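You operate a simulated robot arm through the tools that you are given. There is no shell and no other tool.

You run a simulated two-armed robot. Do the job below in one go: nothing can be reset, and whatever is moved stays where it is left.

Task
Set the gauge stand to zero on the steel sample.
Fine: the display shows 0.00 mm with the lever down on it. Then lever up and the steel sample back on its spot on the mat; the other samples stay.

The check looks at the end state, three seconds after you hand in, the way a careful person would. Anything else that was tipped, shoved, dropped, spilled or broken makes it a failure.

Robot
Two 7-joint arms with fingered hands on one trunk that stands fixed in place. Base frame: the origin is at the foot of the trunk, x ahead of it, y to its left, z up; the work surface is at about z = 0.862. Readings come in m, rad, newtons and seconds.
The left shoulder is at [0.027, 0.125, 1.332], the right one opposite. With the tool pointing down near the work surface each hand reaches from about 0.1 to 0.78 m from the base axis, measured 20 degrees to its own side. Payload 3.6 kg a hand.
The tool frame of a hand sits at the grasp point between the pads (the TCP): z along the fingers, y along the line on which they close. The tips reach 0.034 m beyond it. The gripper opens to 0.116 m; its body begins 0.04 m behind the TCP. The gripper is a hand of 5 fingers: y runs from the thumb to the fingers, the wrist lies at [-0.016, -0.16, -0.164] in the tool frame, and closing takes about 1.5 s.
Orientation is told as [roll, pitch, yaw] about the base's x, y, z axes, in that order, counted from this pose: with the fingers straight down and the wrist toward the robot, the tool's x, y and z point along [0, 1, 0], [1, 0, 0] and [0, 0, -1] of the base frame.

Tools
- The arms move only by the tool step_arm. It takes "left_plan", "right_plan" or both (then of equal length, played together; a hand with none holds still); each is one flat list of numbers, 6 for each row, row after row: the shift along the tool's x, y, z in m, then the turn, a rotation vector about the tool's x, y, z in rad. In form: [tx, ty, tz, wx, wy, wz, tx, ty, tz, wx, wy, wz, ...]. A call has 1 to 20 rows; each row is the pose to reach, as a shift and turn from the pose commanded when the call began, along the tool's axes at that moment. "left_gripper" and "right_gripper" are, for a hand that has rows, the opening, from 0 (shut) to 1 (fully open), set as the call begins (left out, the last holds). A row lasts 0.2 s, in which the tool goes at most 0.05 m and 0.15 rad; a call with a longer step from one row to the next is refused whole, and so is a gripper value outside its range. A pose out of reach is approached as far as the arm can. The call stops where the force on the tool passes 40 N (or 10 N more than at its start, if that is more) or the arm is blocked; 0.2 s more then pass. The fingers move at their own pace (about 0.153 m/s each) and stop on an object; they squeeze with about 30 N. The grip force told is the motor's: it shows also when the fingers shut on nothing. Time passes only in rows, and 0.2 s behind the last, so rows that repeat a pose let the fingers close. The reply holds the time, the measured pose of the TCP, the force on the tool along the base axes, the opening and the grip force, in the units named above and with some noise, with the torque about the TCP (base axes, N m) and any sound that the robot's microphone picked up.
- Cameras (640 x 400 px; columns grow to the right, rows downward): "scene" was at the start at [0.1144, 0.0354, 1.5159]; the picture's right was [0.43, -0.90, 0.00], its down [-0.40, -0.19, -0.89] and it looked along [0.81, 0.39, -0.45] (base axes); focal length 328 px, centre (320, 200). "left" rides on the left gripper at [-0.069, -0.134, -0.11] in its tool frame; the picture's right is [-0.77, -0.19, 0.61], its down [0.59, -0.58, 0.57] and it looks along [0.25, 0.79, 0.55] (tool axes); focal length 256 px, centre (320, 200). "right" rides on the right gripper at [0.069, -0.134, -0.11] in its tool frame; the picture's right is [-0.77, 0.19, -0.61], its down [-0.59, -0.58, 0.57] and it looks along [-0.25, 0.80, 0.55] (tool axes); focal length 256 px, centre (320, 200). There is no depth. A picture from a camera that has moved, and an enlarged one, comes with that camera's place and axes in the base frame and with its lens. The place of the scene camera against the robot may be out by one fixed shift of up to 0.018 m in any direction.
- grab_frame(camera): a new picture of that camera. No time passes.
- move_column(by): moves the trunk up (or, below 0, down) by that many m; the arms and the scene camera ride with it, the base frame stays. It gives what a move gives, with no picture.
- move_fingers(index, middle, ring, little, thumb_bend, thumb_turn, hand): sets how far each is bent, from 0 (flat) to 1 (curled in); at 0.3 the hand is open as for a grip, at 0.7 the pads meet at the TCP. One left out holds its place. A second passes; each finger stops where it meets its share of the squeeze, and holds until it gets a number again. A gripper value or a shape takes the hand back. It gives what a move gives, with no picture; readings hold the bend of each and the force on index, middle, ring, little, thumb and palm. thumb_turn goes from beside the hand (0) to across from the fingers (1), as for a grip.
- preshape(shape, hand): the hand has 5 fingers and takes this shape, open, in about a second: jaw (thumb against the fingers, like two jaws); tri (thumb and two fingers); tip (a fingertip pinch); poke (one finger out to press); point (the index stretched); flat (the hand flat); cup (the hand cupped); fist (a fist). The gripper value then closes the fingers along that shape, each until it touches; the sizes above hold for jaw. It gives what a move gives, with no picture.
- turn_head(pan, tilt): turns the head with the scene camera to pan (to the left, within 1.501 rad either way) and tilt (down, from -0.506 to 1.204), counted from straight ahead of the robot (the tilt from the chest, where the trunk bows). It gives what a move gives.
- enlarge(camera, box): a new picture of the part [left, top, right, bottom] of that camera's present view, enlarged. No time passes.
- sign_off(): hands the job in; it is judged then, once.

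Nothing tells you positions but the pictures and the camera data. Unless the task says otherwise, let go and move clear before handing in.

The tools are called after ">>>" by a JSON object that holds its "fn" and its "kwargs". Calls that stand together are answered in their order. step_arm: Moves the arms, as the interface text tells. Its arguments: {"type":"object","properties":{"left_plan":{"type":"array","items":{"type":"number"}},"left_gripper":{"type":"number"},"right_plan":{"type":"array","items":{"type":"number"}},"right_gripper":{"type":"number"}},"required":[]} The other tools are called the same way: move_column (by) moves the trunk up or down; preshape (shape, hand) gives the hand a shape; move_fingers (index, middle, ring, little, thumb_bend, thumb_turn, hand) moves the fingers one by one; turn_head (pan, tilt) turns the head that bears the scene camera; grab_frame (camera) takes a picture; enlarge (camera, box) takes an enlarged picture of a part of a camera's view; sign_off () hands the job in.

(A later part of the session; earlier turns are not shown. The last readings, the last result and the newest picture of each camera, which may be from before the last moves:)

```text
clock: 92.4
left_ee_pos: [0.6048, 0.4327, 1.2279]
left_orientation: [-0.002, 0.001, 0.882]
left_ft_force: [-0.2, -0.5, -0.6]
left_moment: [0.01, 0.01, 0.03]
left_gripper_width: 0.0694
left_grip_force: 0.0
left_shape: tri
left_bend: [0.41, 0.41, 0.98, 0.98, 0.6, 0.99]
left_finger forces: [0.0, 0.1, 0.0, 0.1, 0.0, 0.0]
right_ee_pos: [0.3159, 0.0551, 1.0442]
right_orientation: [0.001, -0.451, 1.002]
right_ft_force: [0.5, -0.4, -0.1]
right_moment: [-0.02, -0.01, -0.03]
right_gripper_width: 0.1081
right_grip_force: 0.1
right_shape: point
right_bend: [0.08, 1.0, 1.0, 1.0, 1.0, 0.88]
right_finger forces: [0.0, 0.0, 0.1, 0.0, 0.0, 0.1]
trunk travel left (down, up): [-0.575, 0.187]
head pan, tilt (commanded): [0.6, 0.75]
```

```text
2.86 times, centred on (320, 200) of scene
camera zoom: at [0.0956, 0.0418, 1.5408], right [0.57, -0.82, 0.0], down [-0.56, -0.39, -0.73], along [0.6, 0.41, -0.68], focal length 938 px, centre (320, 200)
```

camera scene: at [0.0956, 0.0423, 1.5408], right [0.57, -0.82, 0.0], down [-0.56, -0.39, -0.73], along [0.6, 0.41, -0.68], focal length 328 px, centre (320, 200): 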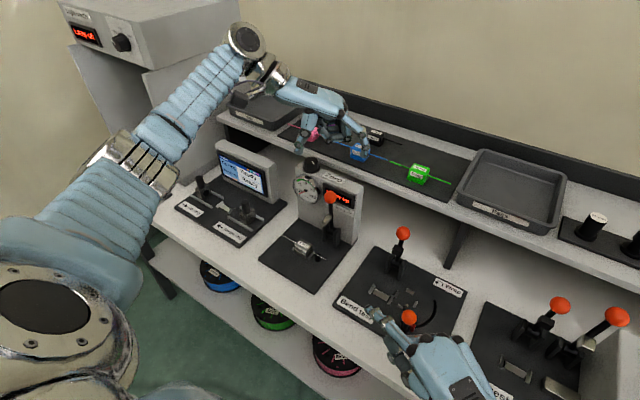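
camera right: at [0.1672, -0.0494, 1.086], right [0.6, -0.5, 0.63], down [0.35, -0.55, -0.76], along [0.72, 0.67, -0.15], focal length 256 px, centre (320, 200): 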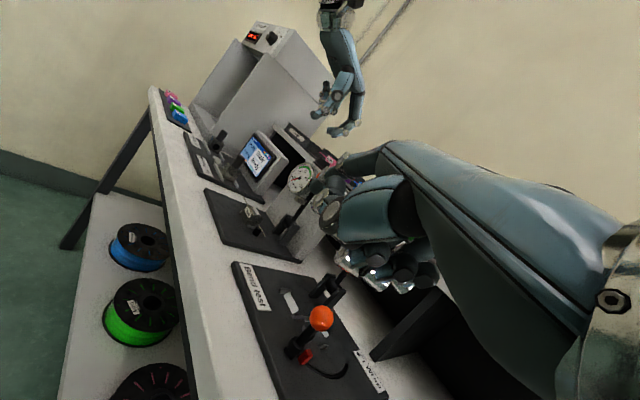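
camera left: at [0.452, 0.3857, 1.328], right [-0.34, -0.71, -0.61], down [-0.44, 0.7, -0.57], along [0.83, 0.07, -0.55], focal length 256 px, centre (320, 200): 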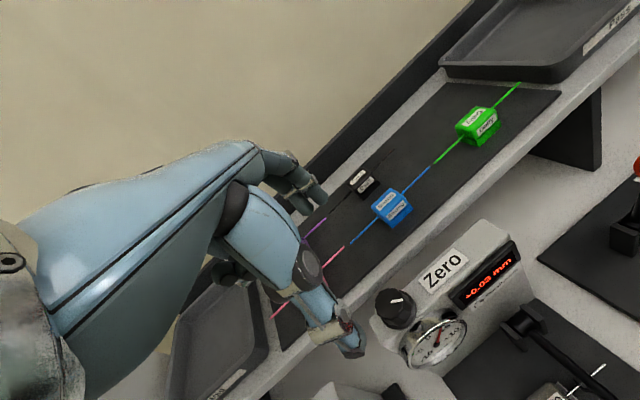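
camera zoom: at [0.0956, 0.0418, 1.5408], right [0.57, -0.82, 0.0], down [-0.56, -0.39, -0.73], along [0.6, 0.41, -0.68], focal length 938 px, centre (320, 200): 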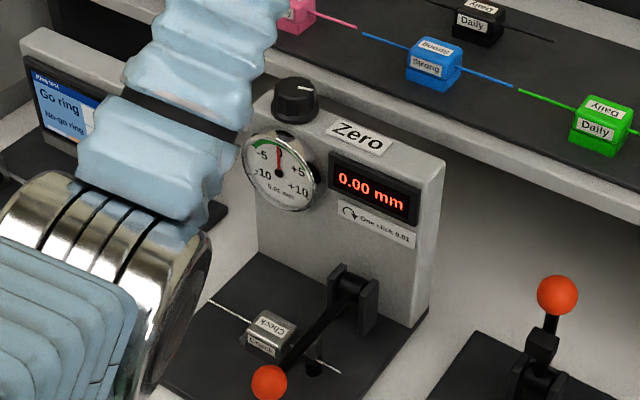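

0.00 mm with the lever down is confirmed. Now I turn the left hand back and bring it around above the lowered ball for a side pinch to raise the lever.

>>> {"fn": "step_arm", "kwargs": {"left_plan": [0, 0, 0, 0, 0, 0.14, 0, 0, 0, 0, 0, 0.28, 0, 0, 0, 0, 0, 0.42, 0, 0, 0, 0, 0, 0.56, 0, 0, 0, 0, 0, 0.7, 0, 0, 0, 0, 0, 0.84, 0, 0, 0, 0, 0, 0.9]}}

>>> {"fn": "step_arm", "kwargs": {"left_plan": [-0.01, -0.017, 0, 0, 0, 0.13, -0.02, -0.034, 0, 0, 0, 0.26, -0.03, -0.051, 0, 0, 0, 0.39, -0.04, -0.068, 0, 0, 0, 0.52, -0.05, -0.085, 0, 0, 0, 0.65, -0.06, -0.102, 0, 0, 0, 0.78, -0.07, -0.119, 0, 0, 0, 0.91, -0.08, -0.136, 0, 0, 0, 1.04, -0.088, -0.153, 0, 0, 0, 1.17, -0.0937, -0.169, 0, 0, 0, 1.28]}}

```text
clock: 94.0
left_ee_pos: [0.604, 0.4328, 1.2267]
left_orientation: [0.0, -0.005, -0.022]
left_ft_force: [-0.4, 0.8, 1.1]
left_moment: [0.0, -0.03, 0.01]
left_gripper_width: 0.0693
left_grip_force: 0.0
left_shape: tri
left_bend: [0.41, 0.41, 0.98, 0.98, 0.6, 0.99]
left_finger forces: [0.0, 0.1, 0.0, 0.1, 0.0, 0.1]
right_ee_pos: [0.3172, 0.0556, 1.0433]
right_orientation: [0.002, -0.451, 0.999]
right_ft_force: [0.0, 0.5, 0.4]
right_moment: [-0.04, -0.04, 0.02]
right_gripper_width: 0.1082
right_grip_force: 0.0
right_shape: point
right_bend: [0.08, 1.0, 1.0, 1.0, 1.0, 0.88]
right_finger forces: [0.0, 0.0, 0.1, 0.0, 0.0, 0.1]
trunk travel left (down, up): [-0.575, 0.187]
head pan, tilt (commanded): [0.6, 0.75]
```

```text
clock: 96.2
left_ee_pos: [0.4328, 0.3413, 1.2258]
left_orientation: [0.002, -0.001, -1.302]
left_ft_force: [-0.2, 0.3, -1.0]
left_moment: [-0.01, 0.02, 0.01]
left_gripper_width: 0.0693
left_grip_force: 0.0
left_shape: tri
left_bend: [0.41, 0.41, 0.98, 0.98, 0.6, 0.99]
left_finger forces: [0.0, 0.0, 0.0, 0.0, 0.1, 0.1]
right_ee_pos: [0.3174, 0.0557, 1.0444]
right_orientation: [0.002, -0.45, 1.0]
right_ft_force: [0.3, -0.1, -0.4]
right_moment: [0.01, 0.02, -0.02]
right_gripper_width: 0.108
right_grip_force: 0.0
right_shape: point
right_bend: [0.08, 1.0, 1.0, 1.0, 1.0, 0.88]
right_finger forces: [0.0, 0.1, 0.0, 0.0, 0.1, 0.0]
trunk travel left (down, up): [-0.575, 0.187]
head pan, tilt (commanded): [0.6, 0.75]
```

Above the ball. Checking the ball's exact position before lowering.

>>> {"fn": "enlarge", "kwargs": {"camera": "scene", "box": [260, 180, 360, 280]}}

>>> {"fn": "grab_frame", "kwargs": {"camera": "left"}}

>>> {"fn": "enlarge", "kwargs": {"camera": "right", "box": [230, 130, 350, 270]}}

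```text
4.00 times, centred on (310, 230) of scene
camera zoom: at [0.0955, 0.0423, 1.5408], right [0.57, -0.82, 0.0], down [-0.56, -0.39, -0.73], along [0.6, 0.41, -0.68], focal length 1313 px, centre (360, 80)
```

zoom: 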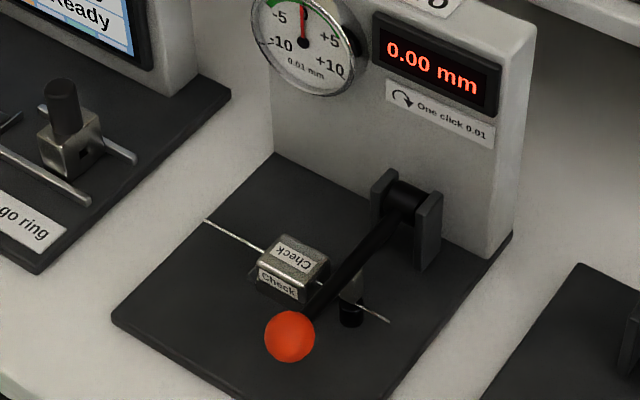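

```text
taken
camera left: at [0.3304, 0.4513, 1.3363], right [-0.79, -0.02, -0.61], down [0.42, 0.71, -0.57], along [0.45, -0.7, -0.55], focal length 256 px, centre (320, 200)
```

left: 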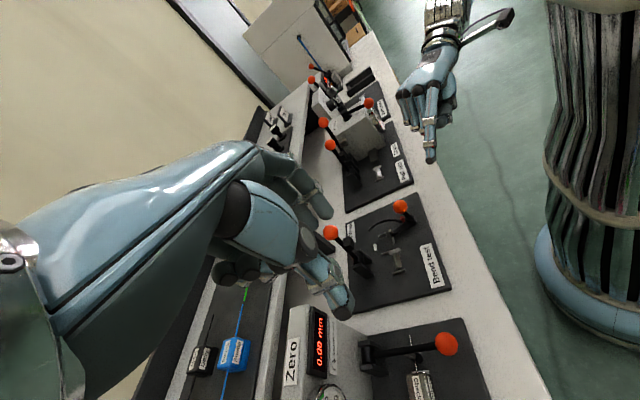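

```text
2.86 times, centred on (290, 200) of right
camera zoom: at [0.1671, -0.0494, 1.086], right [0.6, -0.5, 0.63], down [0.35, -0.55, -0.76], along [0.72, 0.67, -0.15], focal length 731 px, centre (406, 200)
```

zoom: 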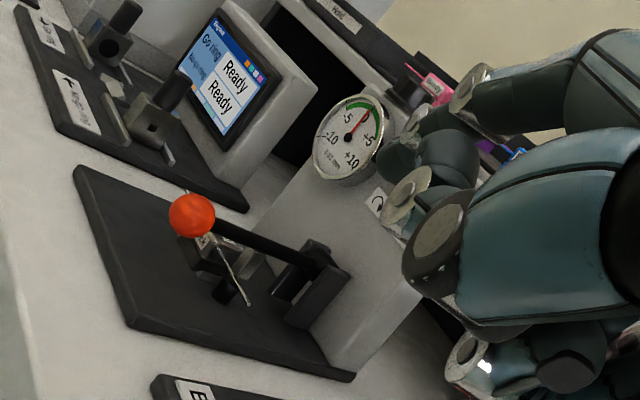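

Ball confirmed at about [0.437, 0.338, 0.912]. Lowering around it in stages.

>>> {"fn": "step_arm", "kwargs": {"left_plan": [0.0031, 0.004, 0.045, 0, 0, 0, 0.0031, 0.004, 0.09, 0, 0, 0, 0.0031, 0.004, 0.135, 0, 0, 0, 0.0031, 0.004, 0.18, 0, 0, 0, 0.0031, 0.004, 0.225, 0, 0, 0, 0.0031, 0.004, 0.26, 0, 0, 0]}}

>>> {"fn": "enlarge", "kwargs": {"camera": "scene", "box": [260, 180, 360, 280]}}

>>> {"fn": "enlarge", "kwargs": {"camera": "left", "box": [270, 200, 450, 380]}}

>>> {"fn": "enlarge", "kwargs": {"camera": "right", "box": [230, 130, 350, 270]}}

```text
clock: 97.6
left_ee_pos: [0.4398, 0.3386, 0.9662]
left_orientation: [0.003, -0.002, -1.3]
left_ft_force: [-0.2, 0.1, 0.0]
left_moment: [-0.02, 0.0, -0.02]
left_gripper_width: 0.0692
left_grip_force: 0.1
left_shape: tri
left_bend: [0.41, 0.41, 0.98, 0.98, 0.6, 0.99]
left_finger forces: [0.0, 0.0, 0.1, 0.1, 0.0, 0.1]
right_ee_pos: [0.3166, 0.0547, 1.0427]
right_orientation: [0.002, -0.45, 1.0]
right_ft_force: [-0.2, 0.2, 0.2]
right_moment: [-0.02, -0.01, -0.02]
right_gripper_width: 0.1081
right_grip_force: 0.0
right_shape: point
right_bend: [0.08, 1.0, 1.0, 1.0, 1.0, 0.88]
right_finger forces: [0.0, 0.0, 0.1, 0.1, 0.0, 0.0]
trunk travel left (down, up): [-0.575, 0.187]
head pan, tilt (commanded): [0.6, 0.75]
```

```text
4.00 times, centred on (310, 230) of scene
camera zoom: at [0.096, 0.0423, 1.5408], right [0.57, -0.82, 0.0], down [-0.56, -0.39, -0.73], along [0.6, 0.41, -0.68], focal length 1313 px, centre (360, 80)
```

zoom: 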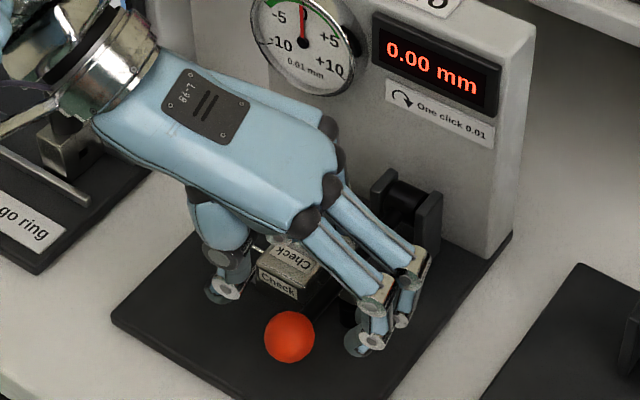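

```text
2.22 times, centred on (360, 290) of left
camera zoom: at [0.3362, 0.4477, 1.0758], right [-0.79, -0.03, -0.61], down [0.42, 0.71, -0.56], along [0.45, -0.7, -0.55], focal length 569 px, centre (231, 0)
```

zoom: 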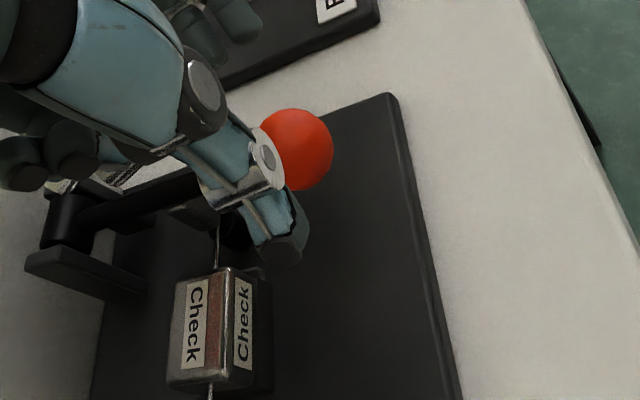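

```text
2.86 times, centred on (290, 200) of right
camera zoom: at [0.1675, -0.0494, 1.0859], right [0.6, -0.5, 0.63], down [0.35, -0.55, -0.76], along [0.72, 0.67, -0.15], focal length 731 px, centre (406, 200)
```

zoom: 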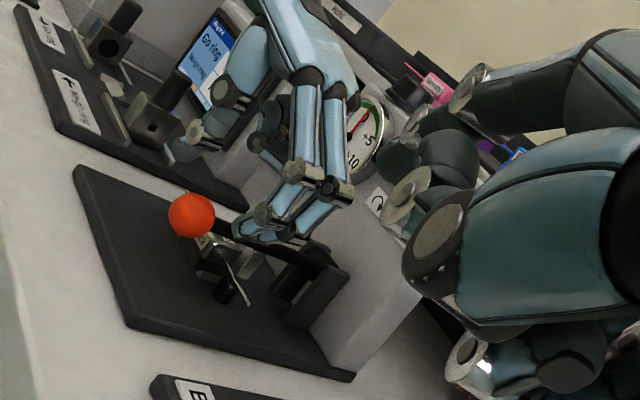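

Everything lines up around the ball. Lowering the last 3 cm and closing gently on the ball.

>>> {"fn": "step_arm", "kwargs": {"left_plan": [-0.0025, 0, 0.015, 0, 0, 0, -0.0025, 0, 0.031, 0, 0, 0, -0.0025, 0, 0.031, 0, 0, 0]}}

>>> {"fn": "step_arm", "kwargs": {"left_plan": [0, 0, 0, 0, 0, 0, 0, 0, 0, 0, 0, 0], "left_gripper": 0.42}}

>>> {"fn": "enlarge", "kwargs": {"camera": "scene", "box": [260, 180, 360, 280]}}

>>> {"fn": "enlarge", "kwargs": {"camera": "left", "box": [270, 200, 450, 380]}}

```text
clock: 98.4
left_ee_pos: [0.4364, 0.3367, 0.9358]
left_orientation: [0.001, -0.002, -1.301]
left_ft_force: [0.1, -1.0, -0.1]
left_moment: [-0.01, 0.01, 0.0]
left_gripper_width: 0.0694
left_grip_force: 0.0
left_shape: tri
left_bend: [0.41, 0.41, 0.98, 0.98, 0.6, 0.99]
left_finger forces: [0.0, 0.1, 0.0, 0.0, 0.0, 0.1]
right_ee_pos: [0.3172, 0.0549, 1.0439]
right_orientation: [0.002, -0.451, 0.999]
right_ft_force: [-0.1, -0.2, -0.6]
right_moment: [0.01, 0.01, -0.02]
right_gripper_width: 0.1078
right_grip_force: 0.0
right_shape: point
right_bend: [0.08, 1.0, 1.0, 1.0, 1.0, 0.88]
right_finger forces: [0.0, 0.0, 0.0, 0.0, 0.1, 0.1]
trunk travel left (down, up): [-0.575, 0.187]
head pan, tilt (commanded): [0.6, 0.75]
```

```text
clock: 99.0
left_ee_pos: [0.4359, 0.3381, 0.9364]
left_orientation: [0.002, -0.002, -1.301]
left_ft_force: [0.6, 0.3, -0.2]
left_moment: [-0.01, 0.03, 0.01]
left_gripper_width: 0.0494
left_grip_force: 0.1
left_shape: tri
left_bend: [0.46, 0.48, 0.98, 0.98, 0.68, 1.0]
left_finger forces: [0.0, 0.0, 0.0, 0.1, 0.0, 0.0]
right_ee_pos: [0.3163, 0.0552, 1.0433]
right_orientation: [0.003, -0.451, 1.001]
right_ft_force: [-0.3, -0.4, -0.6]
right_moment: [0.01, 0.01, -0.01]
right_gripper_width: 0.1079
right_grip_force: 0.0
right_shape: point
right_bend: [0.08, 1.0, 1.0, 1.0, 1.0, 0.88]
right_finger forces: [0.1, 0.1, 0.0, 0.0, 0.1, 0.1]
trunk travel left (down, up): [-0.575, 0.187]
head pan, tilt (commanded): [0.6, 0.75]
```

```text
4.00 times, centred on (310, 230) of scene
camera zoom: at [0.0956, 0.0423, 1.5408], right [0.57, -0.82, 0.0], down [-0.56, -0.39, -0.73], along [0.6, 0.41, -0.68], focal length 1313 px, centre (360, 80)
```

zoom: 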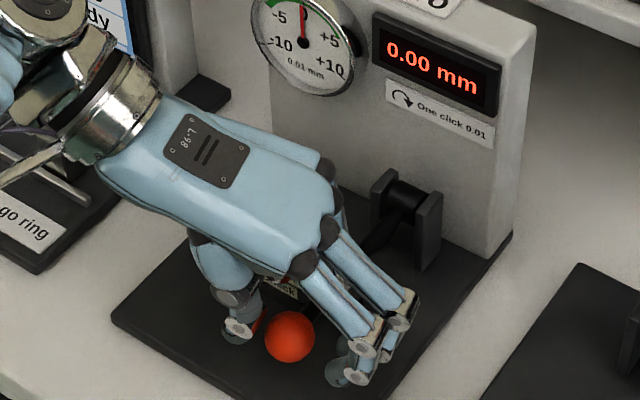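

```text
2.22 times, centred on (360, 290) of left
camera zoom: at [0.3329, 0.4477, 1.0455], right [-0.79, -0.03, -0.61], down [0.41, 0.71, -0.57], along [0.45, -0.7, -0.55], focal length 569 px, centre (231, 0)
```

zoom: 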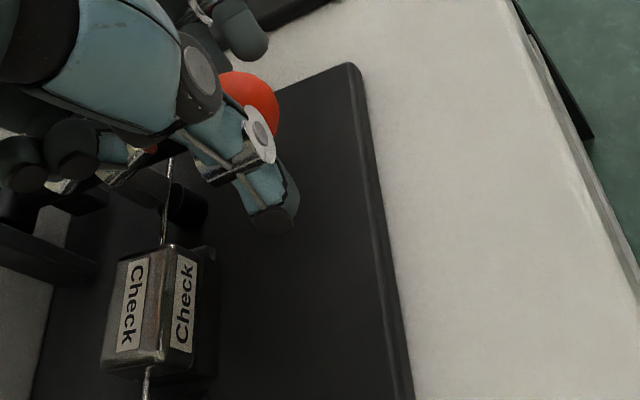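

The ball sits between thumb and fingers. Closing the pinch.

>>> {"fn": "step_arm", "kwargs": {"left_plan": [0, 0, 0, 0, 0, 0, 0, 0, 0, 0, 0, 0], "left_gripper": 0.33}}

>>> {"fn": "step_arm", "kwargs": {"left_plan": [0, 0, 0, 0, 0, 0, 0, 0, 0, 0, 0, 0], "left_gripper": 0.25}}

```text
clock: 99.6
left_ee_pos: [0.4359, 0.338, 0.935]
left_orientation: [0.003, -0.002, -1.3]
left_ft_force: [-0.1, -0.1, 0.3]
left_moment: [0.0, -0.02, -0.01]
left_gripper_width: 0.0385
left_grip_force: 0.1
left_shape: tri
left_bend: [0.5, 0.52, 0.98, 0.98, 0.7, 1.0]
left_finger forces: [0.0, 0.0, 0.1, 0.1, 0.0, 0.0]
right_ee_pos: [0.3161, 0.0545, 1.0436]
right_orientation: [0.003, -0.45, 0.999]
right_ft_force: [-0.3, 0.8, 0.8]
right_moment: [0.02, -0.03, 0.0]
right_gripper_width: 0.108
right_grip_force: 0.2
right_shape: point
right_bend: [0.08, 1.0, 1.0, 1.0, 1.0, 0.88]
right_finger forces: [0.0, 0.1, 0.1, 0.1, 0.1, 0.0]
trunk travel left (down, up): [-0.575, 0.187]
head pan, tilt (commanded): [0.6, 0.75]
```

```text
clock: 100.2
left_ee_pos: [0.4362, 0.3379, 0.9357]
left_orientation: [0.001, -0.002, -1.298]
left_ft_force: [-0.7, 1.2, -0.1]
left_moment: [0.06, -0.01, 0.0]
left_gripper_width: 0.0307
left_grip_force: 0.1
left_shape: tri
left_bend: [0.54, 0.56, 0.98, 0.98, 0.7, 1.0]
left_finger forces: [0.1, 0.0, 0.0, 0.0, 2.2, 0.0]
right_ee_pos: [0.3165, 0.0568, 1.0437]
right_orientation: [-0.002, -0.451, 1.002]
right_ft_force: [0.0, -0.9, 0.0]
right_moment: [-0.01, -0.01, -0.01]
right_gripper_width: 0.1078
right_grip_force: 0.0
right_shape: point
right_bend: [0.08, 1.0, 1.0, 1.0, 1.0, 0.88]
right_finger forces: [0.0, 0.0, 0.0, 0.0, 0.1, 0.0]
trunk travel left (down, up): [-0.575, 0.187]
head pan, tilt (commanded): [0.6, 0.75]
```

Thumb touches. Closing the fingers to a full pinch.

>>> {"fn": "step_arm", "kwargs": {"left_plan": [0, -0.001, 0, 0, 0, 0, 0, -0.001, 0, 0, 0, 0, 0, -0.001, 0, 0, 0, 0], "left_gripper": 0.1}}

>>> {"fn": "enlarge", "kwargs": {"camera": "scene", "box": [260, 180, 360, 280]}}

```text
clock: 101.0
left_ee_pos: [0.435, 0.3395, 0.9355]
left_orientation: [0.001, -0.002, -1.3]
left_ft_force: [-3.0, 6.4, -0.6]
left_moment: [0.06, 0.05, -0.01]
left_gripper_width: 0.021
left_grip_force: 30.5
left_shape: tri
left_bend: [0.65, 0.6, 1.0, 1.0, 0.7, 1.0]
left_finger forces: [12.3, 14.0, 0.0, 0.0, 34.0, 0.1]
right_ee_pos: [0.3163, 0.0556, 1.043]
right_orientation: [-0.001, -0.45, 0.999]
right_ft_force: [0.0, 0.0, 0.1]
right_moment: [-0.01, 0.01, 0.01]
right_gripper_width: 0.108
right_grip_force: 0.1
right_shape: point
right_bend: [0.08, 1.0, 1.0, 1.0, 1.0, 0.88]
right_finger forces: [0.1, 0.0, 0.1, 0.1, 0.1, 0.0]
trunk travel left (down, up): [-0.575, 0.187]
head pan, tilt (commanded): [0.6, 0.75]
```

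```text
4.00 times, centred on (310, 230) of scene
camera zoom: at [0.0949, 0.0436, 1.5408], right [0.57, -0.82, 0.0], down [-0.56, -0.39, -0.73], along [0.6, 0.41, -0.68], focal length 1313 px, centre (360, 80)
```

zoom: 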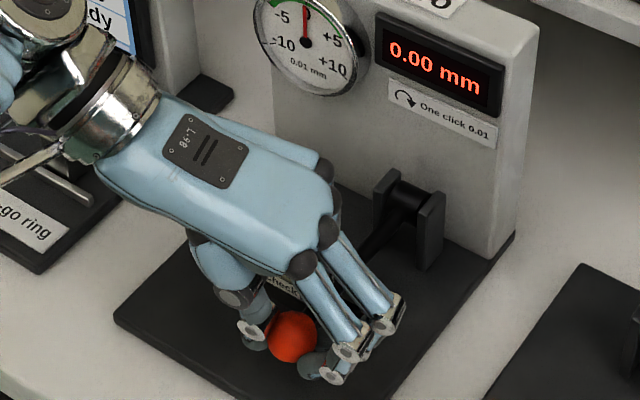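

Firm grip on the ball. Raising the lever along its arc to about 45°.

>>> {"fn": "step_arm", "kwargs": {"left_plan": [0.001, -0.0005, -0.015, 0, 0, 0, 0.004, 0.0006, -0.0307, 0, 0, 0, 0.0095, 0.002, -0.046, 0, 0, 0, 0.0159, 0.0039, -0.0605, 0, 0, 0, 0.025, 0.0065, -0.074, 0, 0, 0, 0.0349, 0.0092, -0.086, 0, 0, 0]}}

>>> {"fn": "enlarge", "kwargs": {"camera": "scene", "box": [260, 160, 360, 260]}}

>>> {"fn": "enlarge", "kwargs": {"camera": "right", "box": [230, 130, 350, 270]}}

```text
clock: 102.4
left_ee_pos: [0.4708, 0.3405, 1.0221]
left_orientation: [0.003, -0.004, -1.302]
left_ft_force: [-13.7, 5.3, 8.0]
left_moment: [0.24, 0.71, -0.13]
left_gripper_width: 0.0198
left_grip_force: 30.3
left_shape: tri
left_bend: [0.7, 0.62, 1.0, 1.0, 0.7, 1.0]
left_finger forces: [19.0, 14.9, 0.0, 0.0, 36.2, 0.0]
right_ee_pos: [0.3148, 0.0553, 1.0441]
right_orientation: [-0.001, -0.451, 1.002]
right_ft_force: [-0.6, -0.6, 0.2]
right_moment: [-0.01, -0.01, -0.02]
right_gripper_width: 0.1078
right_grip_force: 0.1
right_shape: point
right_bend: [0.08, 1.0, 1.0, 1.0, 1.0, 0.88]
right_finger forces: [0.1, 0.1, 0.0, 0.0, 0.0, 0.0]
trunk travel left (down, up): [-0.575, 0.187]
head pan, tilt (commanded): [0.6, 0.75]
```

```text
4.00 times, centred on (310, 210) of scene
camera zoom: at [0.0925, 0.0429, 1.5411], right [0.57, -0.82, 0.0], down [-0.56, -0.39, -0.73], along [0.6, 0.41, -0.68], focal length 1313 px, centre (360, 160)
```

zoom: 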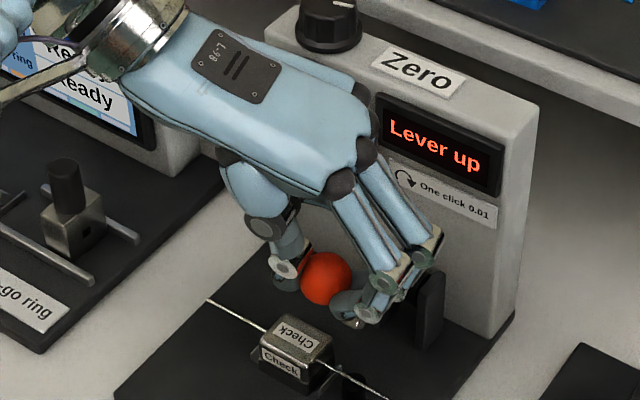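

```text
2.86 times, centred on (290, 200) of right
camera zoom: at [0.1653, -0.0493, 1.0864], right [0.59, -0.5, 0.63], down [0.35, -0.55, -0.76], along [0.72, 0.67, -0.15], focal length 731 px, centre (406, 200)
```

zoom: 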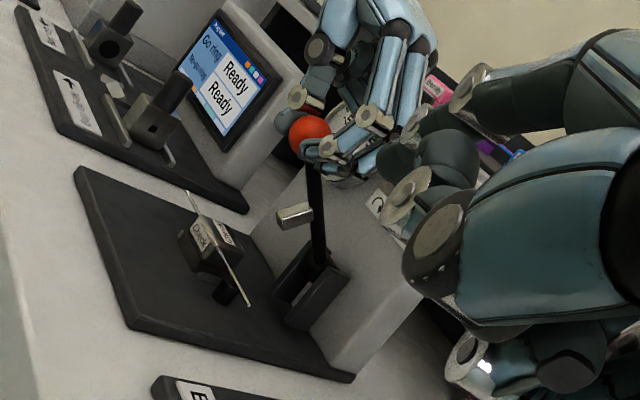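

The display already shows "Lever up" and the ball follows. Continuing up toward vertical.

>>> {"fn": "step_arm", "kwargs": {"left_plan": [0.012, 0.0033, -0.0105, 0, 0, 0, 0.0247, 0.0068, -0.0197, 0, 0, 0, 0.0345, 0.0095, -0.0248, 0, 0, 0, 0.0435, 0.0121, -0.0288, 0, 0, 0, 0.0594, 0.0165, -0.0335, 0, 0, 0]}}

>>> {"fn": "enlarge", "kwargs": {"camera": "scene", "box": [270, 140, 370, 240]}}

>>> {"fn": "enlarge", "kwargs": {"camera": "right", "box": [230, 130, 350, 270]}}

```text
clock: 103.6
left_ee_pos: [0.5313, 0.3389, 1.0558]
left_orientation: [0.01, -0.005, -1.299]
left_ft_force: [-5.1, 10.5, 21.3]
left_moment: [0.45, 0.44, -0.03]
left_gripper_width: 0.0198
left_grip_force: 30.3
left_shape: tri
left_bend: [0.71, 0.62, 1.0, 1.0, 0.7, 1.0]
left_finger forces: [12.8, 16.4, 0.0, 0.0, 38.2, 0.1]
right_ee_pos: [0.3154, 0.0548, 1.0443]
right_orientation: [0.0, -0.451, 1.001]
right_ft_force: [-0.4, 0.3, -1.3]
right_moment: [0.01, -0.03, -0.01]
right_gripper_width: 0.1082
right_grip_force: 0.1
right_shape: point
right_bend: [0.08, 1.0, 1.0, 1.0, 1.0, 0.88]
right_finger forces: [0.0, 0.0, 0.1, 0.0, 0.1, 0.0]
trunk travel left (down, up): [-0.575, 0.187]
head pan, tilt (commanded): [0.6, 0.75]
```

```text
4.00 times, centred on (320, 190) of scene
camera zoom: at [0.093, 0.043, 1.5411], right [0.57, -0.82, 0.0], down [-0.56, -0.39, -0.73], along [0.6, 0.41, -0.68], focal length 1313 px, centre (320, 240)
```

zoom: 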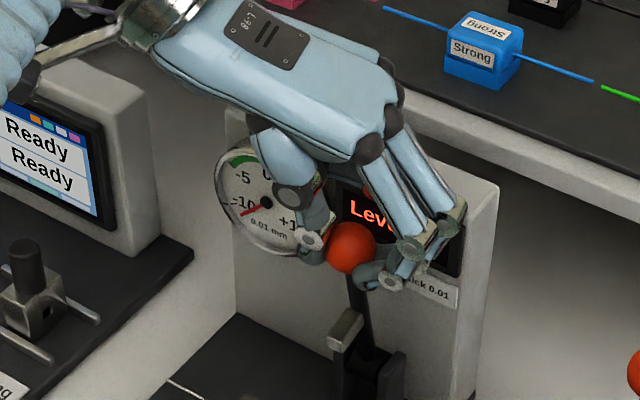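

```text
2.86 times, centred on (290, 200) of right
camera zoom: at [0.1655, -0.0491, 1.0865], right [0.59, -0.5, 0.63], down [0.35, -0.55, -0.76], along [0.72, 0.67, -0.15], focal length 731 px, centre (406, 200)
```

zoom: 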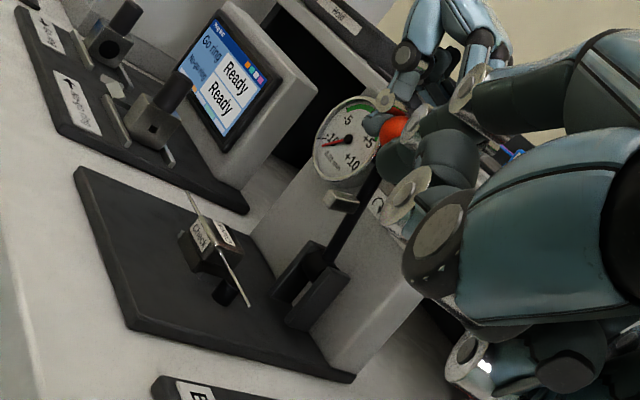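

Nearly vertical (about 10°). Easing the load and pushing the last bit toward its upright stop.

>>> {"fn": "step_arm", "kwargs": {"left_plan": [0.0005, -0.002, -0.003, 0, 0, 0, 0.0045, -0.001, -0.004, 0, 0, 0, 0.0085, 0.0002, -0.004, 0, 0, 0]}}

>>> {"fn": "step_arm", "kwargs": {"left_plan": [0.003, 0.001, 0, 0, 0, 0, 0.006, 0.002, 0, 0, 0, 0]}}

>>> {"fn": "enlarge", "kwargs": {"camera": "scene", "box": [270, 140, 370, 240]}}

```text
clock: 104.4
left_ee_pos: [0.5397, 0.3409, 1.0585]
left_orientation: [0.002, -0.002, -1.3]
left_ft_force: [-2.8, -0.6, 4.9]
left_moment: [0.09, 0.38, -0.07]
left_gripper_width: 0.0202
left_grip_force: 29.6
left_shape: tri
left_bend: [0.71, 0.61, 1.0, 1.0, 0.7, 1.0]
left_finger forces: [15.5, 20.1, 0.0, 0.1, 30.1, 0.0]
right_ee_pos: [0.3161, 0.0541, 1.0438]
right_orientation: [0.001, -0.45, 1.001]
right_ft_force: [0.4, 0.5, 0.4]
right_moment: [0.0, -0.02, 0.03]
right_gripper_width: 0.1078
right_grip_force: 0.1
right_shape: point
right_bend: [0.08, 1.0, 1.0, 1.0, 1.0, 0.88]
right_finger forces: [0.0, 0.1, 0.1, 0.1, 0.0, 0.1]
trunk travel left (down, up): [-0.575, 0.187]
head pan, tilt (commanded): [0.6, 0.75]
```

```text
clock: 105.0
left_ee_pos: [0.5462, 0.3421, 1.059]
left_orientation: [0.002, -0.003, -1.301]
left_ft_force: [-3.5, -1.5, 5.3]
left_moment: [0.09, 0.44, -0.12]
left_gripper_width: 0.0203
left_grip_force: 29.9
left_shape: tri
left_bend: [0.71, 0.61, 1.0, 1.0, 0.7, 1.0]
left_finger forces: [14.9, 20.4, 0.1, 0.0, 29.4, 0.1]
right_ee_pos: [0.3157, 0.054, 1.0435]
right_orientation: [0.001, -0.451, 1.002]
right_ft_force: [0.0, 1.0, 0.0]
right_moment: [0.01, -0.04, 0.02]
right_gripper_width: 0.108
right_grip_force: 0.1
right_shape: point
right_bend: [0.08, 1.0, 1.0, 1.0, 1.0, 0.88]
right_finger forces: [0.0, 0.0, 0.0, 0.0, 0.1, 0.1]
trunk travel left (down, up): [-0.575, 0.187]
head pan, tilt (commanded): [0.6, 0.75]
```

```text
4.00 times, centred on (320, 190) of scene
camera zoom: at [0.0943, 0.0418, 1.5409], right [0.57, -0.82, 0.0], down [-0.56, -0.39, -0.73], along [0.6, 0.41, -0.68], focal length 1313 px, centre (320, 240)
```

zoom: 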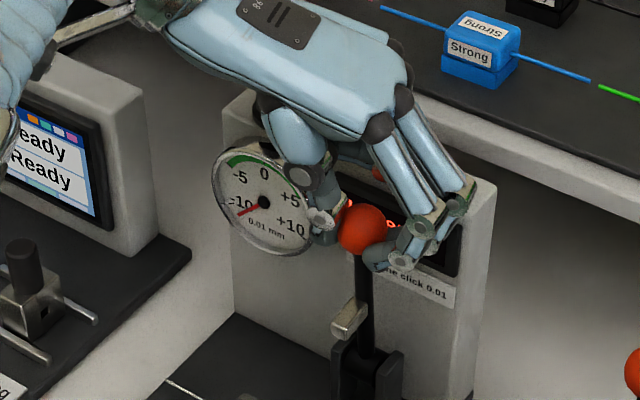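

Ball at about 4.6°, originally ~3.6° by the same measure. One last nudge, then release.

>>> {"fn": "step_arm", "kwargs": {"left_plan": [0.002, 0.0006, 0, 0, 0, 0, 0.004, 0.0011, 0, 0, 0, 0]}}

>>> {"fn": "step_arm", "kwargs": {"left_plan": [0, 0, 0, 0, 0, 0, 0, 0, 0, 0, 0, 0, 0, 0, 0, 0, 0, 0, 0, 0, 0, 0, 0, 0], "left_gripper": 0.6}}

>>> {"fn": "enlarge", "kwargs": {"camera": "scene", "box": [270, 140, 370, 240]}}

>>> {"fn": "enlarge", "kwargs": {"camera": "left", "box": [250, 180, 450, 360]}}

```text
clock: 105.6
left_ee_pos: [0.5476, 0.342, 1.0603]
left_orientation: [0.0, 0.0, -1.302]
left_ft_force: [-18.8, -0.4, 4.9]
left_moment: [0.04, 0.77, -0.25]
left_gripper_width: 0.02
left_grip_force: 30.0
left_shape: tri
left_bend: [0.71, 0.61, 1.0, 1.0, 0.7, 1.0]
left_finger forces: [20.2, 16.4, 0.0, 0.1, 32.1, 0.0]
right_ee_pos: [0.3144, 0.0551, 1.0437]
right_orientation: [-0.002, -0.452, 1.001]
right_ft_force: [-0.2, -0.5, 0.2]
right_moment: [-0.02, 0.02, -0.01]
right_gripper_width: 0.1083
right_grip_force: 0.0
right_shape: point
right_bend: [0.08, 1.0, 1.0, 1.0, 1.0, 0.88]
right_finger forces: [0.0, 0.0, 0.0, 0.0, 0.1, 0.0]
trunk travel left (down, up): [-0.575, 0.187]
head pan, tilt (commanded): [0.6, 0.75]
```

```text
clock: 106.6
left_ee_pos: [0.552, 0.3411, 1.0588]
left_orientation: [0.002, -0.002, -1.299]
left_ft_force: [0.5, -0.4, 0.4]
left_moment: [-0.01, 0.0, 0.0]
left_gripper_width: 0.0694
left_grip_force: 0.1
left_shape: tri
left_bend: [0.41, 0.41, 0.98, 0.98, 0.6, 0.99]
left_finger forces: [0.0, 0.0, 0.0, 0.1, 0.0, 0.1]
right_ee_pos: [0.3182, 0.0557, 1.0437]
right_orientation: [0.001, -0.45, 0.999]
right_ft_force: [-1.0, -1.0, -0.8]
right_moment: [0.01, -0.01, 0.0]
right_gripper_width: 0.108
right_grip_force: 0.0
right_shape: point
right_bend: [0.08, 1.0, 1.0, 1.0, 1.0, 0.88]
right_finger forces: [0.0, 0.1, 0.0, 0.0, 0.0, 0.1]
trunk travel left (down, up): [-0.575, 0.187]
head pan, tilt (commanded): [0.6, 0.75]
```

```text
4.00 times, centred on (320, 190) of scene
camera zoom: at [0.0959, 0.0418, 1.5408], right [0.56, -0.83, 0.0], down [-0.56, -0.39, -0.73], along [0.6, 0.41, -0.68], focal length 1313 px, centre (320, 240)
```

zoom: 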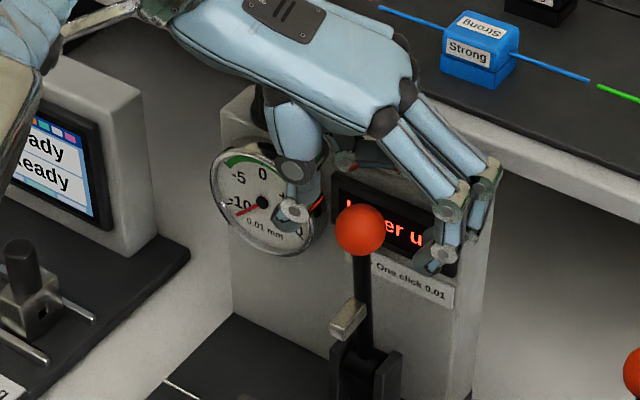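

```text
2.22 times, centred on (350, 270) of left
camera zoom: at [0.4497, 0.4511, 1.1691], right [-0.79, -0.03, -0.61], down [0.42, 0.71, -0.56], along [0.45, -0.7, -0.55], focal length 569 px, centre (253, 44)
```

zoom: 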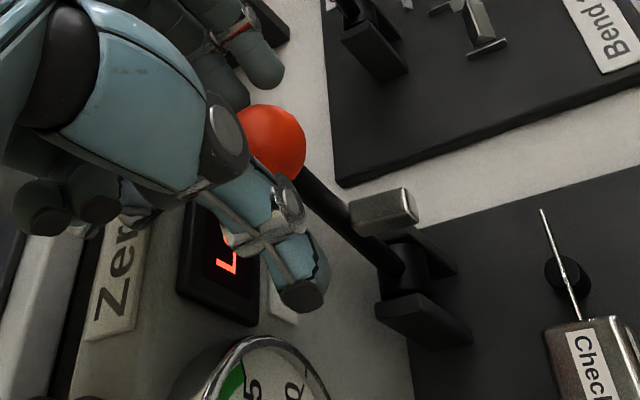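

Lever is up and released. Lifting the hand straight up clear of it.

>>> {"fn": "step_arm", "kwargs": {"left_plan": [0, 0, -0.015, 0, 0, 0, 0, 0, -0.04, 0, 0, 0, 0, 0, -0.08, 0, 0, 0, 0, 0, -0.12, 0, 0, 0, 0, 0, -0.16, 0, 0, 0]}}

>>> {"fn": "enlarge", "kwargs": {"camera": "scene", "box": [260, 140, 380, 280]}}

>>> {"fn": "enlarge", "kwargs": {"camera": "scene", "box": [285, 210, 345, 275]}}

```text
clock: 107.8
left_ee_pos: [0.5504, 0.3405, 1.223]
left_orientation: [0.0, 0.001, -1.299]
left_ft_force: [0.2, 0.5, -0.1]
left_moment: [0.01, -0.01, -0.02]
left_gripper_width: 0.0693
left_grip_force: 0.0
left_shape: tri
left_bend: [0.41, 0.41, 0.98, 0.98, 0.6, 0.99]
left_finger forces: [0.0, 0.0, 0.1, 0.0, 0.0, 0.0]
right_ee_pos: [0.3159, 0.0546, 1.0436]
right_orientation: [0.002, -0.45, 1.001]
right_ft_force: [0.0, 0.4, 0.7]
right_moment: [0.01, -0.02, -0.03]
right_gripper_width: 0.1082
right_grip_force: 0.0
right_shape: point
right_bend: [0.08, 1.0, 1.0, 1.0, 1.0, 0.88]
right_finger forces: [0.1, 0.0, 0.1, 0.1, 0.0, 0.0]
trunk travel left (down, up): [-0.575, 0.187]
head pan, tilt (commanded): [0.6, 0.75]
```

```text
2.86 times, centred on (320, 210) of scene
camera zoom: at [0.0953, 0.0421, 1.5409], right [0.57, -0.82, 0.0], down [-0.56, -0.39, -0.73], along [0.6, 0.41, -0.68], focal length 938 px, centre (320, 171)
```

zoom: 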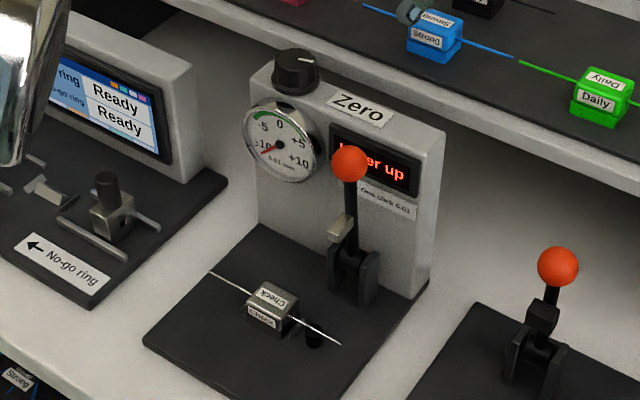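

```text
6.15 times, centred on (315, 242) of scene
camera zoom: at [0.0953, 0.0421, 1.5409], right [0.57, -0.82, 0.0], down [-0.56, -0.39, -0.73], along [0.6, 0.41, -0.68], focal length 2020 px, centre (351, -62)
```

zoom: 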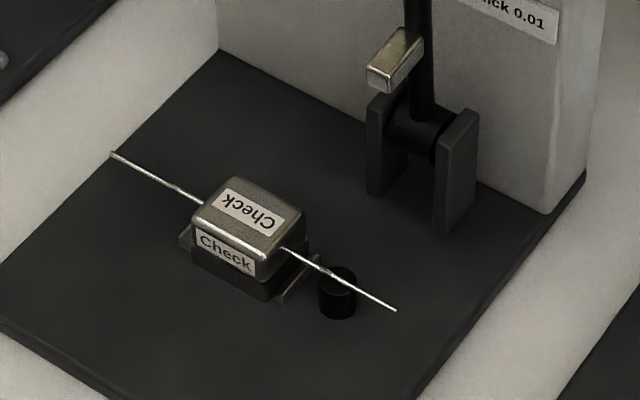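

Lever is up exactly as at the start, and the sample sits in the cradle. Now turning the left hand straight again above the sample to fetch it.

>>> {"fn": "step_arm", "kwargs": {"left_plan": [-0.004, -0.006, 0, 0, 0, -0.13, -0.008, -0.012, 0, 0, 0, -0.26, -0.012, -0.018, 0, 0, 0, -0.39, -0.016, -0.024, 0, 0, 0, -0.52, -0.02, -0.03, 0, 0, 0, -0.65, -0.024, -0.036, 0, 0, 0, -0.78, -0.028, -0.042, 0, 0, 0, -0.91, -0.032, -0.047, 0, 0, 0, -1.04, -0.036, -0.052, 0, 0, 0, -1.17, -0.0377, -0.0546, 0, 0, 0, -1.3, -0.0377, -0.0546, 0, 0, 0, -1.3]}}

>>> {"fn": "grab_frame", "kwargs": {"camera": "left"}}

```text
clock: 110.2
left_ee_pos: [0.5014, 0.3832, 1.2174]
left_orientation: [-0.001, -0.002, 0.001]
left_ft_force: [0.4, 0.1, -1.8]
left_moment: [-0.02, 0.0, 0.0]
left_gripper_width: 0.0692
left_grip_force: 0.1
left_shape: tri
left_bend: [0.41, 0.41, 0.98, 0.98, 0.6, 0.99]
left_finger forces: [0.1, 0.0, 0.0, 0.0, 0.1, 0.0]
right_ee_pos: [0.3173, 0.0553, 1.0441]
right_orientation: [0.001, -0.451, 1.0]
right_ft_force: [0.3, -0.3, 1.2]
right_moment: [0.0, 0.02, -0.01]
right_gripper_width: 0.1081
right_grip_force: 0.1
right_shape: point
right_bend: [0.08, 1.0, 1.0, 1.0, 1.0, 0.88]
right_finger forces: [0.1, 0.0, 0.0, 0.0, 0.1, 0.0]
trunk travel left (down, up): [-0.575, 0.187]
head pan, tilt (commanded): [0.6, 0.75]
```

```text
taken
camera left: at [0.3667, 0.315, 1.3282], right [-0.18, -0.77, -0.61], down [-0.58, 0.59, -0.57], along [0.8, 0.25, -0.55], focal length 256 px, centre (320, 200)
```

left: 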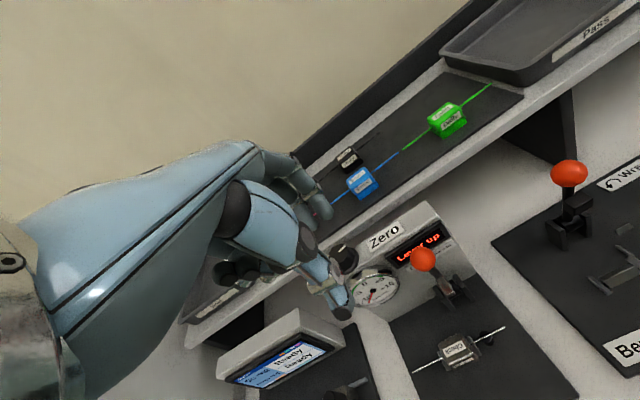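

Descending over the sample to z≈0.95 to check alignment.

>>> {"fn": "step_arm", "kwargs": {"left_plan": [0, -0.002, 0.045, 0, 0, 0, 0, -0.002, 0.09, 0, 0, 0, 0, -0.002, 0.135, 0, 0, 0, 0, -0.002, 0.18, 0, 0, 0, 0, -0.002, 0.225, 0, 0, 0, 0, -0.002, 0.265, 0, 0, 0, 0, -0.002, 0.265, 0, 0, 0]}}

>>> {"fn": "enlarge", "kwargs": {"camera": "scene", "box": [285, 200, 345, 265]}}

>>> {"fn": "enlarge", "kwargs": {"camera": "left", "box": [290, 190, 410, 310]}}

>>> {"fn": "enlarge", "kwargs": {"camera": "right", "box": [240, 190, 300, 250]}}

```text
clock: 111.8
left_ee_pos: [0.4964, 0.3845, 0.9529]
left_orientation: [0.001, -0.001, -0.001]
left_ft_force: [-9.0, 0.4, 0.0]
left_moment: [-0.04, -0.2, 0.14]
left_gripper_width: 0.0681
left_grip_force: 0.1
left_shape: tri
left_bend: [0.41, 0.43, 0.98, 0.98, 0.6, 0.99]
left_finger forces: [0.0, 9.8, 0.0, 0.1, 0.1, 0.0]
right_ee_pos: [0.3158, 0.0556, 1.0443]
right_orientation: [0.0, -0.451, 1.001]
right_ft_force: [0.5, -0.1, -0.5]
right_moment: [0.0, 0.0, -0.01]
right_gripper_width: 0.1077
right_grip_force: 0.1
right_shape: point
right_bend: [0.08, 1.0, 1.0, 1.0, 1.0, 0.88]
right_finger forces: [0.0, 0.1, 0.1, 0.0, 0.0, 0.0]
trunk travel left (down, up): [-0.575, 0.187]
head pan, tilt (commanded): [0.6, 0.75]
```

```text
6.15 times, centred on (315, 232) of scene
camera zoom: at [0.0937, 0.0425, 1.5409], right [0.57, -0.82, 0.0], down [-0.56, -0.39, -0.73], along [0.6, 0.41, -0.68], focal length 2020 px, centre (351, 0)
```

zoom: 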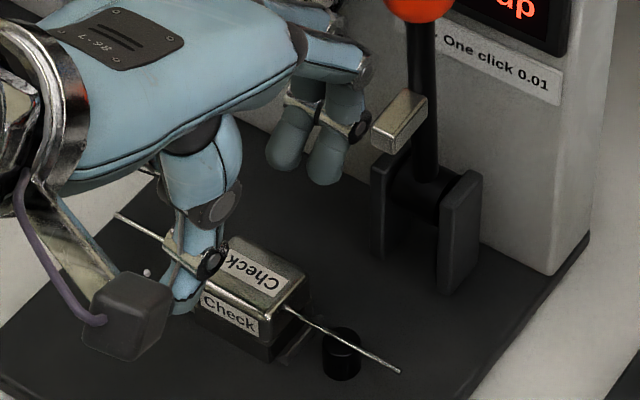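

```text
3.33 times, centred on (350, 250) of left
camera zoom: at [0.3627, 0.3149, 1.0624], right [-0.19, -0.77, -0.61], down [-0.58, 0.59, -0.57], along [0.8, 0.25, -0.55], focal length 853 px, centre (220, 33)
```

zoom: 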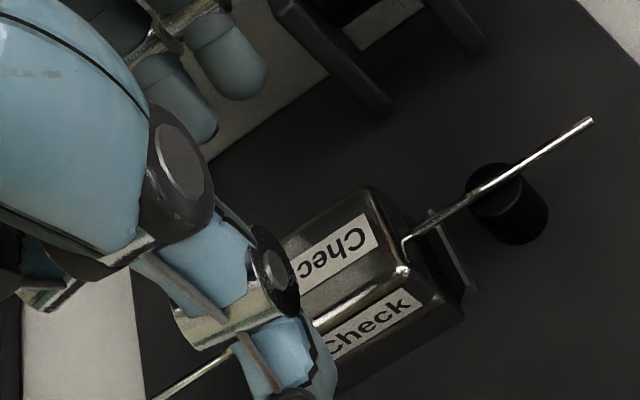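

```text
6.67 times, centred on (270, 220) of right
camera zoom: at [0.1662, -0.0496, 1.0862], right [0.59, -0.5, 0.63], down [0.35, -0.55, -0.76], along [0.72, 0.67, -0.15], focal length 1707 px, centre (653, 67)
```

zoom: 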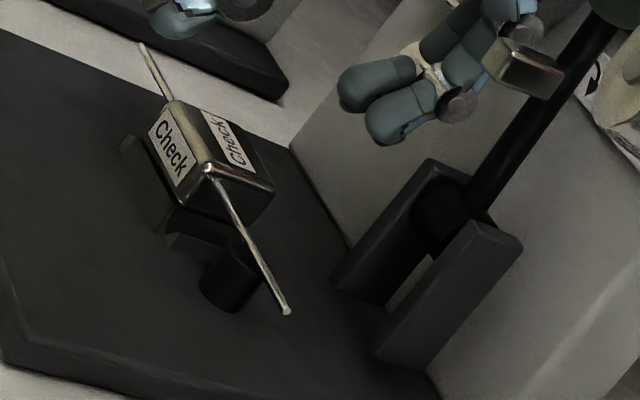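

The middle finger's back is pressing on the dial rim because the hand is open wide. I'll back off and narrow the opening right away.

>>> {"fn": "step_arm", "kwargs": {"left_plan": [0, -0.004, 0, 0, 0, 0, 0, -0.004, 0, 0, 0, 0, 0, -0.004, 0, 0, 0, 0], "left_gripper": 0.42}}

>>> {"fn": "step_arm", "kwargs": {"left_plan": [0, 0.003, 0, 0, 0, 0, 0, 0.003, 0, 0, 0, 0]}}

>>> {"fn": "enlarge", "kwargs": {"camera": "scene", "box": [280, 150, 350, 265]}}

>>> {"fn": "enlarge", "kwargs": {"camera": "left", "box": [290, 190, 410, 310]}}

```text
clock: 112.6
left_ee_pos: [0.4943, 0.3845, 0.9528]
left_orientation: [0.0, -0.002, 0.0]
left_ft_force: [-0.3, -1.2, -0.9]
left_moment: [0.03, 0.01, -0.01]
left_gripper_width: 0.0492
left_grip_force: 0.0
left_shape: tri
left_bend: [0.46, 0.48, 0.98, 0.98, 0.68, 1.0]
left_finger forces: [0.1, 0.1, 0.1, 0.1, 0.0, 0.1]
right_ee_pos: [0.3178, 0.0555, 1.043]
right_orientation: [-0.001, -0.45, 1.0]
right_ft_force: [-0.1, -0.3, 0.9]
right_moment: [0.02, 0.03, 0.0]
right_gripper_width: 0.1081
right_grip_force: 0.1
right_shape: point
right_bend: [0.08, 1.0, 1.0, 1.0, 1.0, 0.88]
right_finger forces: [0.0, 0.0, 0.0, 0.1, 0.1, 0.0]
trunk travel left (down, up): [-0.575, 0.187]
head pan, tilt (commanded): [0.6, 0.75]
```

```text
clock: 113.2
left_ee_pos: [0.4978, 0.3847, 0.9543]
left_orientation: [-0.002, -0.002, -0.001]
left_ft_force: [-0.1, 0.5, 0.0]
left_moment: [-0.01, 0.01, -0.01]
left_gripper_width: 0.0492
left_grip_force: 0.0
left_shape: tri
left_bend: [0.46, 0.48, 0.98, 0.98, 0.68, 1.0]
left_finger forces: [0.0, 0.0, 0.0, 0.1, 0.0, 0.0]
right_ee_pos: [0.3167, 0.0549, 1.0436]
right_orientation: [0.002, -0.45, 1.001]
right_ft_force: [-0.3, -0.2, -0.8]
right_moment: [0.01, 0.03, 0.01]
right_gripper_width: 0.108
right_grip_force: 0.0
right_shape: point
right_bend: [0.08, 1.0, 1.0, 1.0, 1.0, 0.88]
right_finger forces: [0.0, 0.0, 0.0, 0.0, 0.0, 0.0]
trunk travel left (down, up): [-0.575, 0.187]
head pan, tilt (commanded): [0.6, 0.75]
```

```text
3.48 times, centred on (315, 208) of scene
camera zoom: at [0.0954, 0.0424, 1.5408], right [0.57, -0.82, 0.0], down [-0.56, -0.39, -0.73], along [0.6, 0.41, -0.68], focal length 1142 px, centre (337, 174)
```

zoom: 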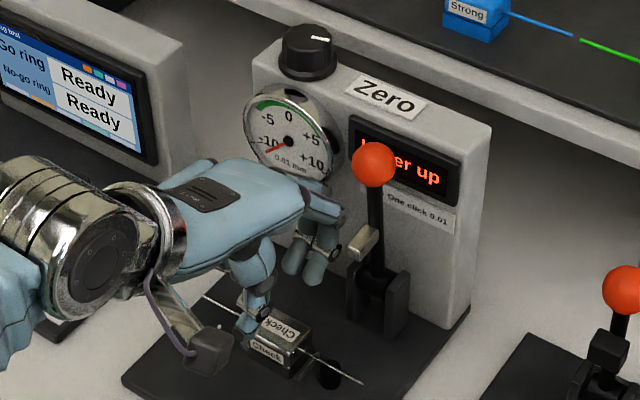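

```text
3.33 times, centred on (350, 250) of left
camera zoom: at [0.3633, 0.3155, 1.0632], right [-0.19, -0.77, -0.61], down [-0.58, 0.59, -0.57], along [0.8, 0.25, -0.55], focal length 853 px, centre (220, 33)
```

zoom: 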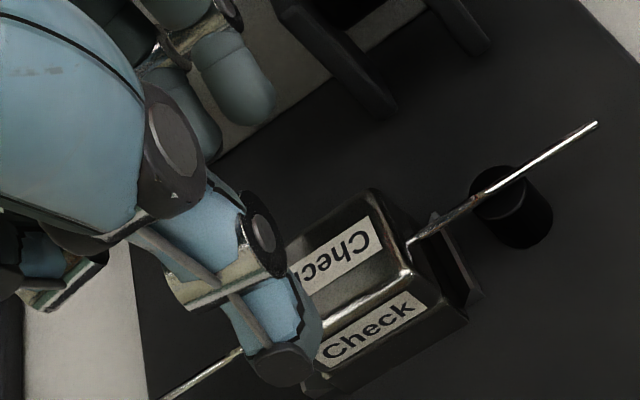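

Clear of everything now. The block's centre measures about [0.5005, 0.3865]; trimming and lowering to grasp height.

>>> {"fn": "step_arm", "kwargs": {"left_plan": [0.0025, 0.002, 0.01, 0, 0, 0, 0.0025, 0.0025, 0.025, 0, 0, 0, 0.0025, 0.0025, 0.038, 0, 0, 0, 0.0025, 0.0025, 0.047, 0, 0, 0, 0.0025, 0.0025, 0.047, 0, 0, 0]}}

>>> {"fn": "enlarge", "kwargs": {"camera": "scene", "box": [280, 180, 350, 265]}}

>>> {"fn": "enlarge", "kwargs": {"camera": "left", "box": [290, 190, 410, 310]}}

>>> {"fn": "enlarge", "kwargs": {"camera": "right", "box": [240, 190, 300, 250]}}

```text
clock: 114.4
left_ee_pos: [0.5009, 0.3872, 0.9075]
left_orientation: [0.0, -0.002, 0.002]
left_ft_force: [0.9, 0.5, -0.2]
left_moment: [0.0, 0.02, 0.02]
left_gripper_width: 0.0494
left_grip_force: 0.0
left_shape: tri
left_bend: [0.46, 0.48, 0.98, 0.98, 0.68, 1.0]
left_finger forces: [0.0, 0.1, 0.0, 0.0, 0.2, 0.0]
right_ee_pos: [0.3174, 0.0542, 1.043]
right_orientation: [0.002, -0.451, 1.001]
right_ft_force: [-0.1, -0.9, -0.1]
right_moment: [0.0, 0.0, -0.01]
right_gripper_width: 0.108
right_grip_force: 0.1
right_shape: point
right_bend: [0.08, 1.0, 1.0, 1.0, 1.0, 0.88]
right_finger forces: [0.1, 0.1, 0.0, 0.0, 0.0, 0.1]
trunk travel left (down, up): [-0.575, 0.187]
head pan, tilt (commanded): [0.6, 0.75]
```

```text
4.71 times, centred on (315, 222) of scene
camera zoom: at [0.0955, 0.0424, 1.5408], right [0.57, -0.82, 0.0], down [-0.56, -0.39, -0.73], along [0.6, 0.41, -0.68], focal length 1545 px, centre (344, 94)
```

zoom: 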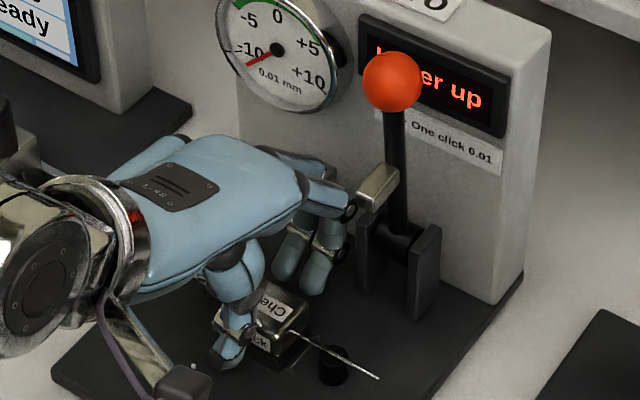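

```text
3.33 times, centred on (350, 250) of left
camera zoom: at [0.3669, 0.3173, 1.0166], right [-0.19, -0.77, -0.61], down [-0.58, 0.59, -0.57], along [0.8, 0.25, -0.55], focal length 853 px, centre (220, 33)
```

zoom: 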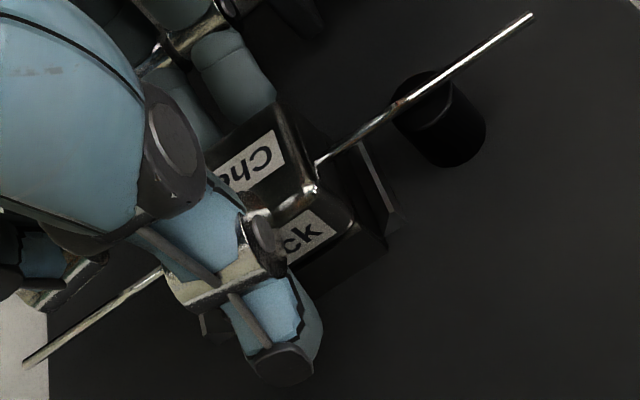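

```text
6.67 times, centred on (270, 220) of right
camera zoom: at [0.1671, -0.0492, 1.086], right [0.6, -0.5, 0.63], down [0.35, -0.55, -0.76], along [0.72, 0.67, -0.15], focal length 1707 px, centre (653, 67)
```

zoom: 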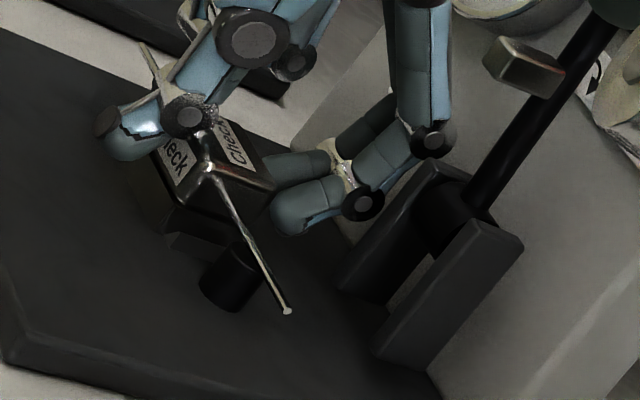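

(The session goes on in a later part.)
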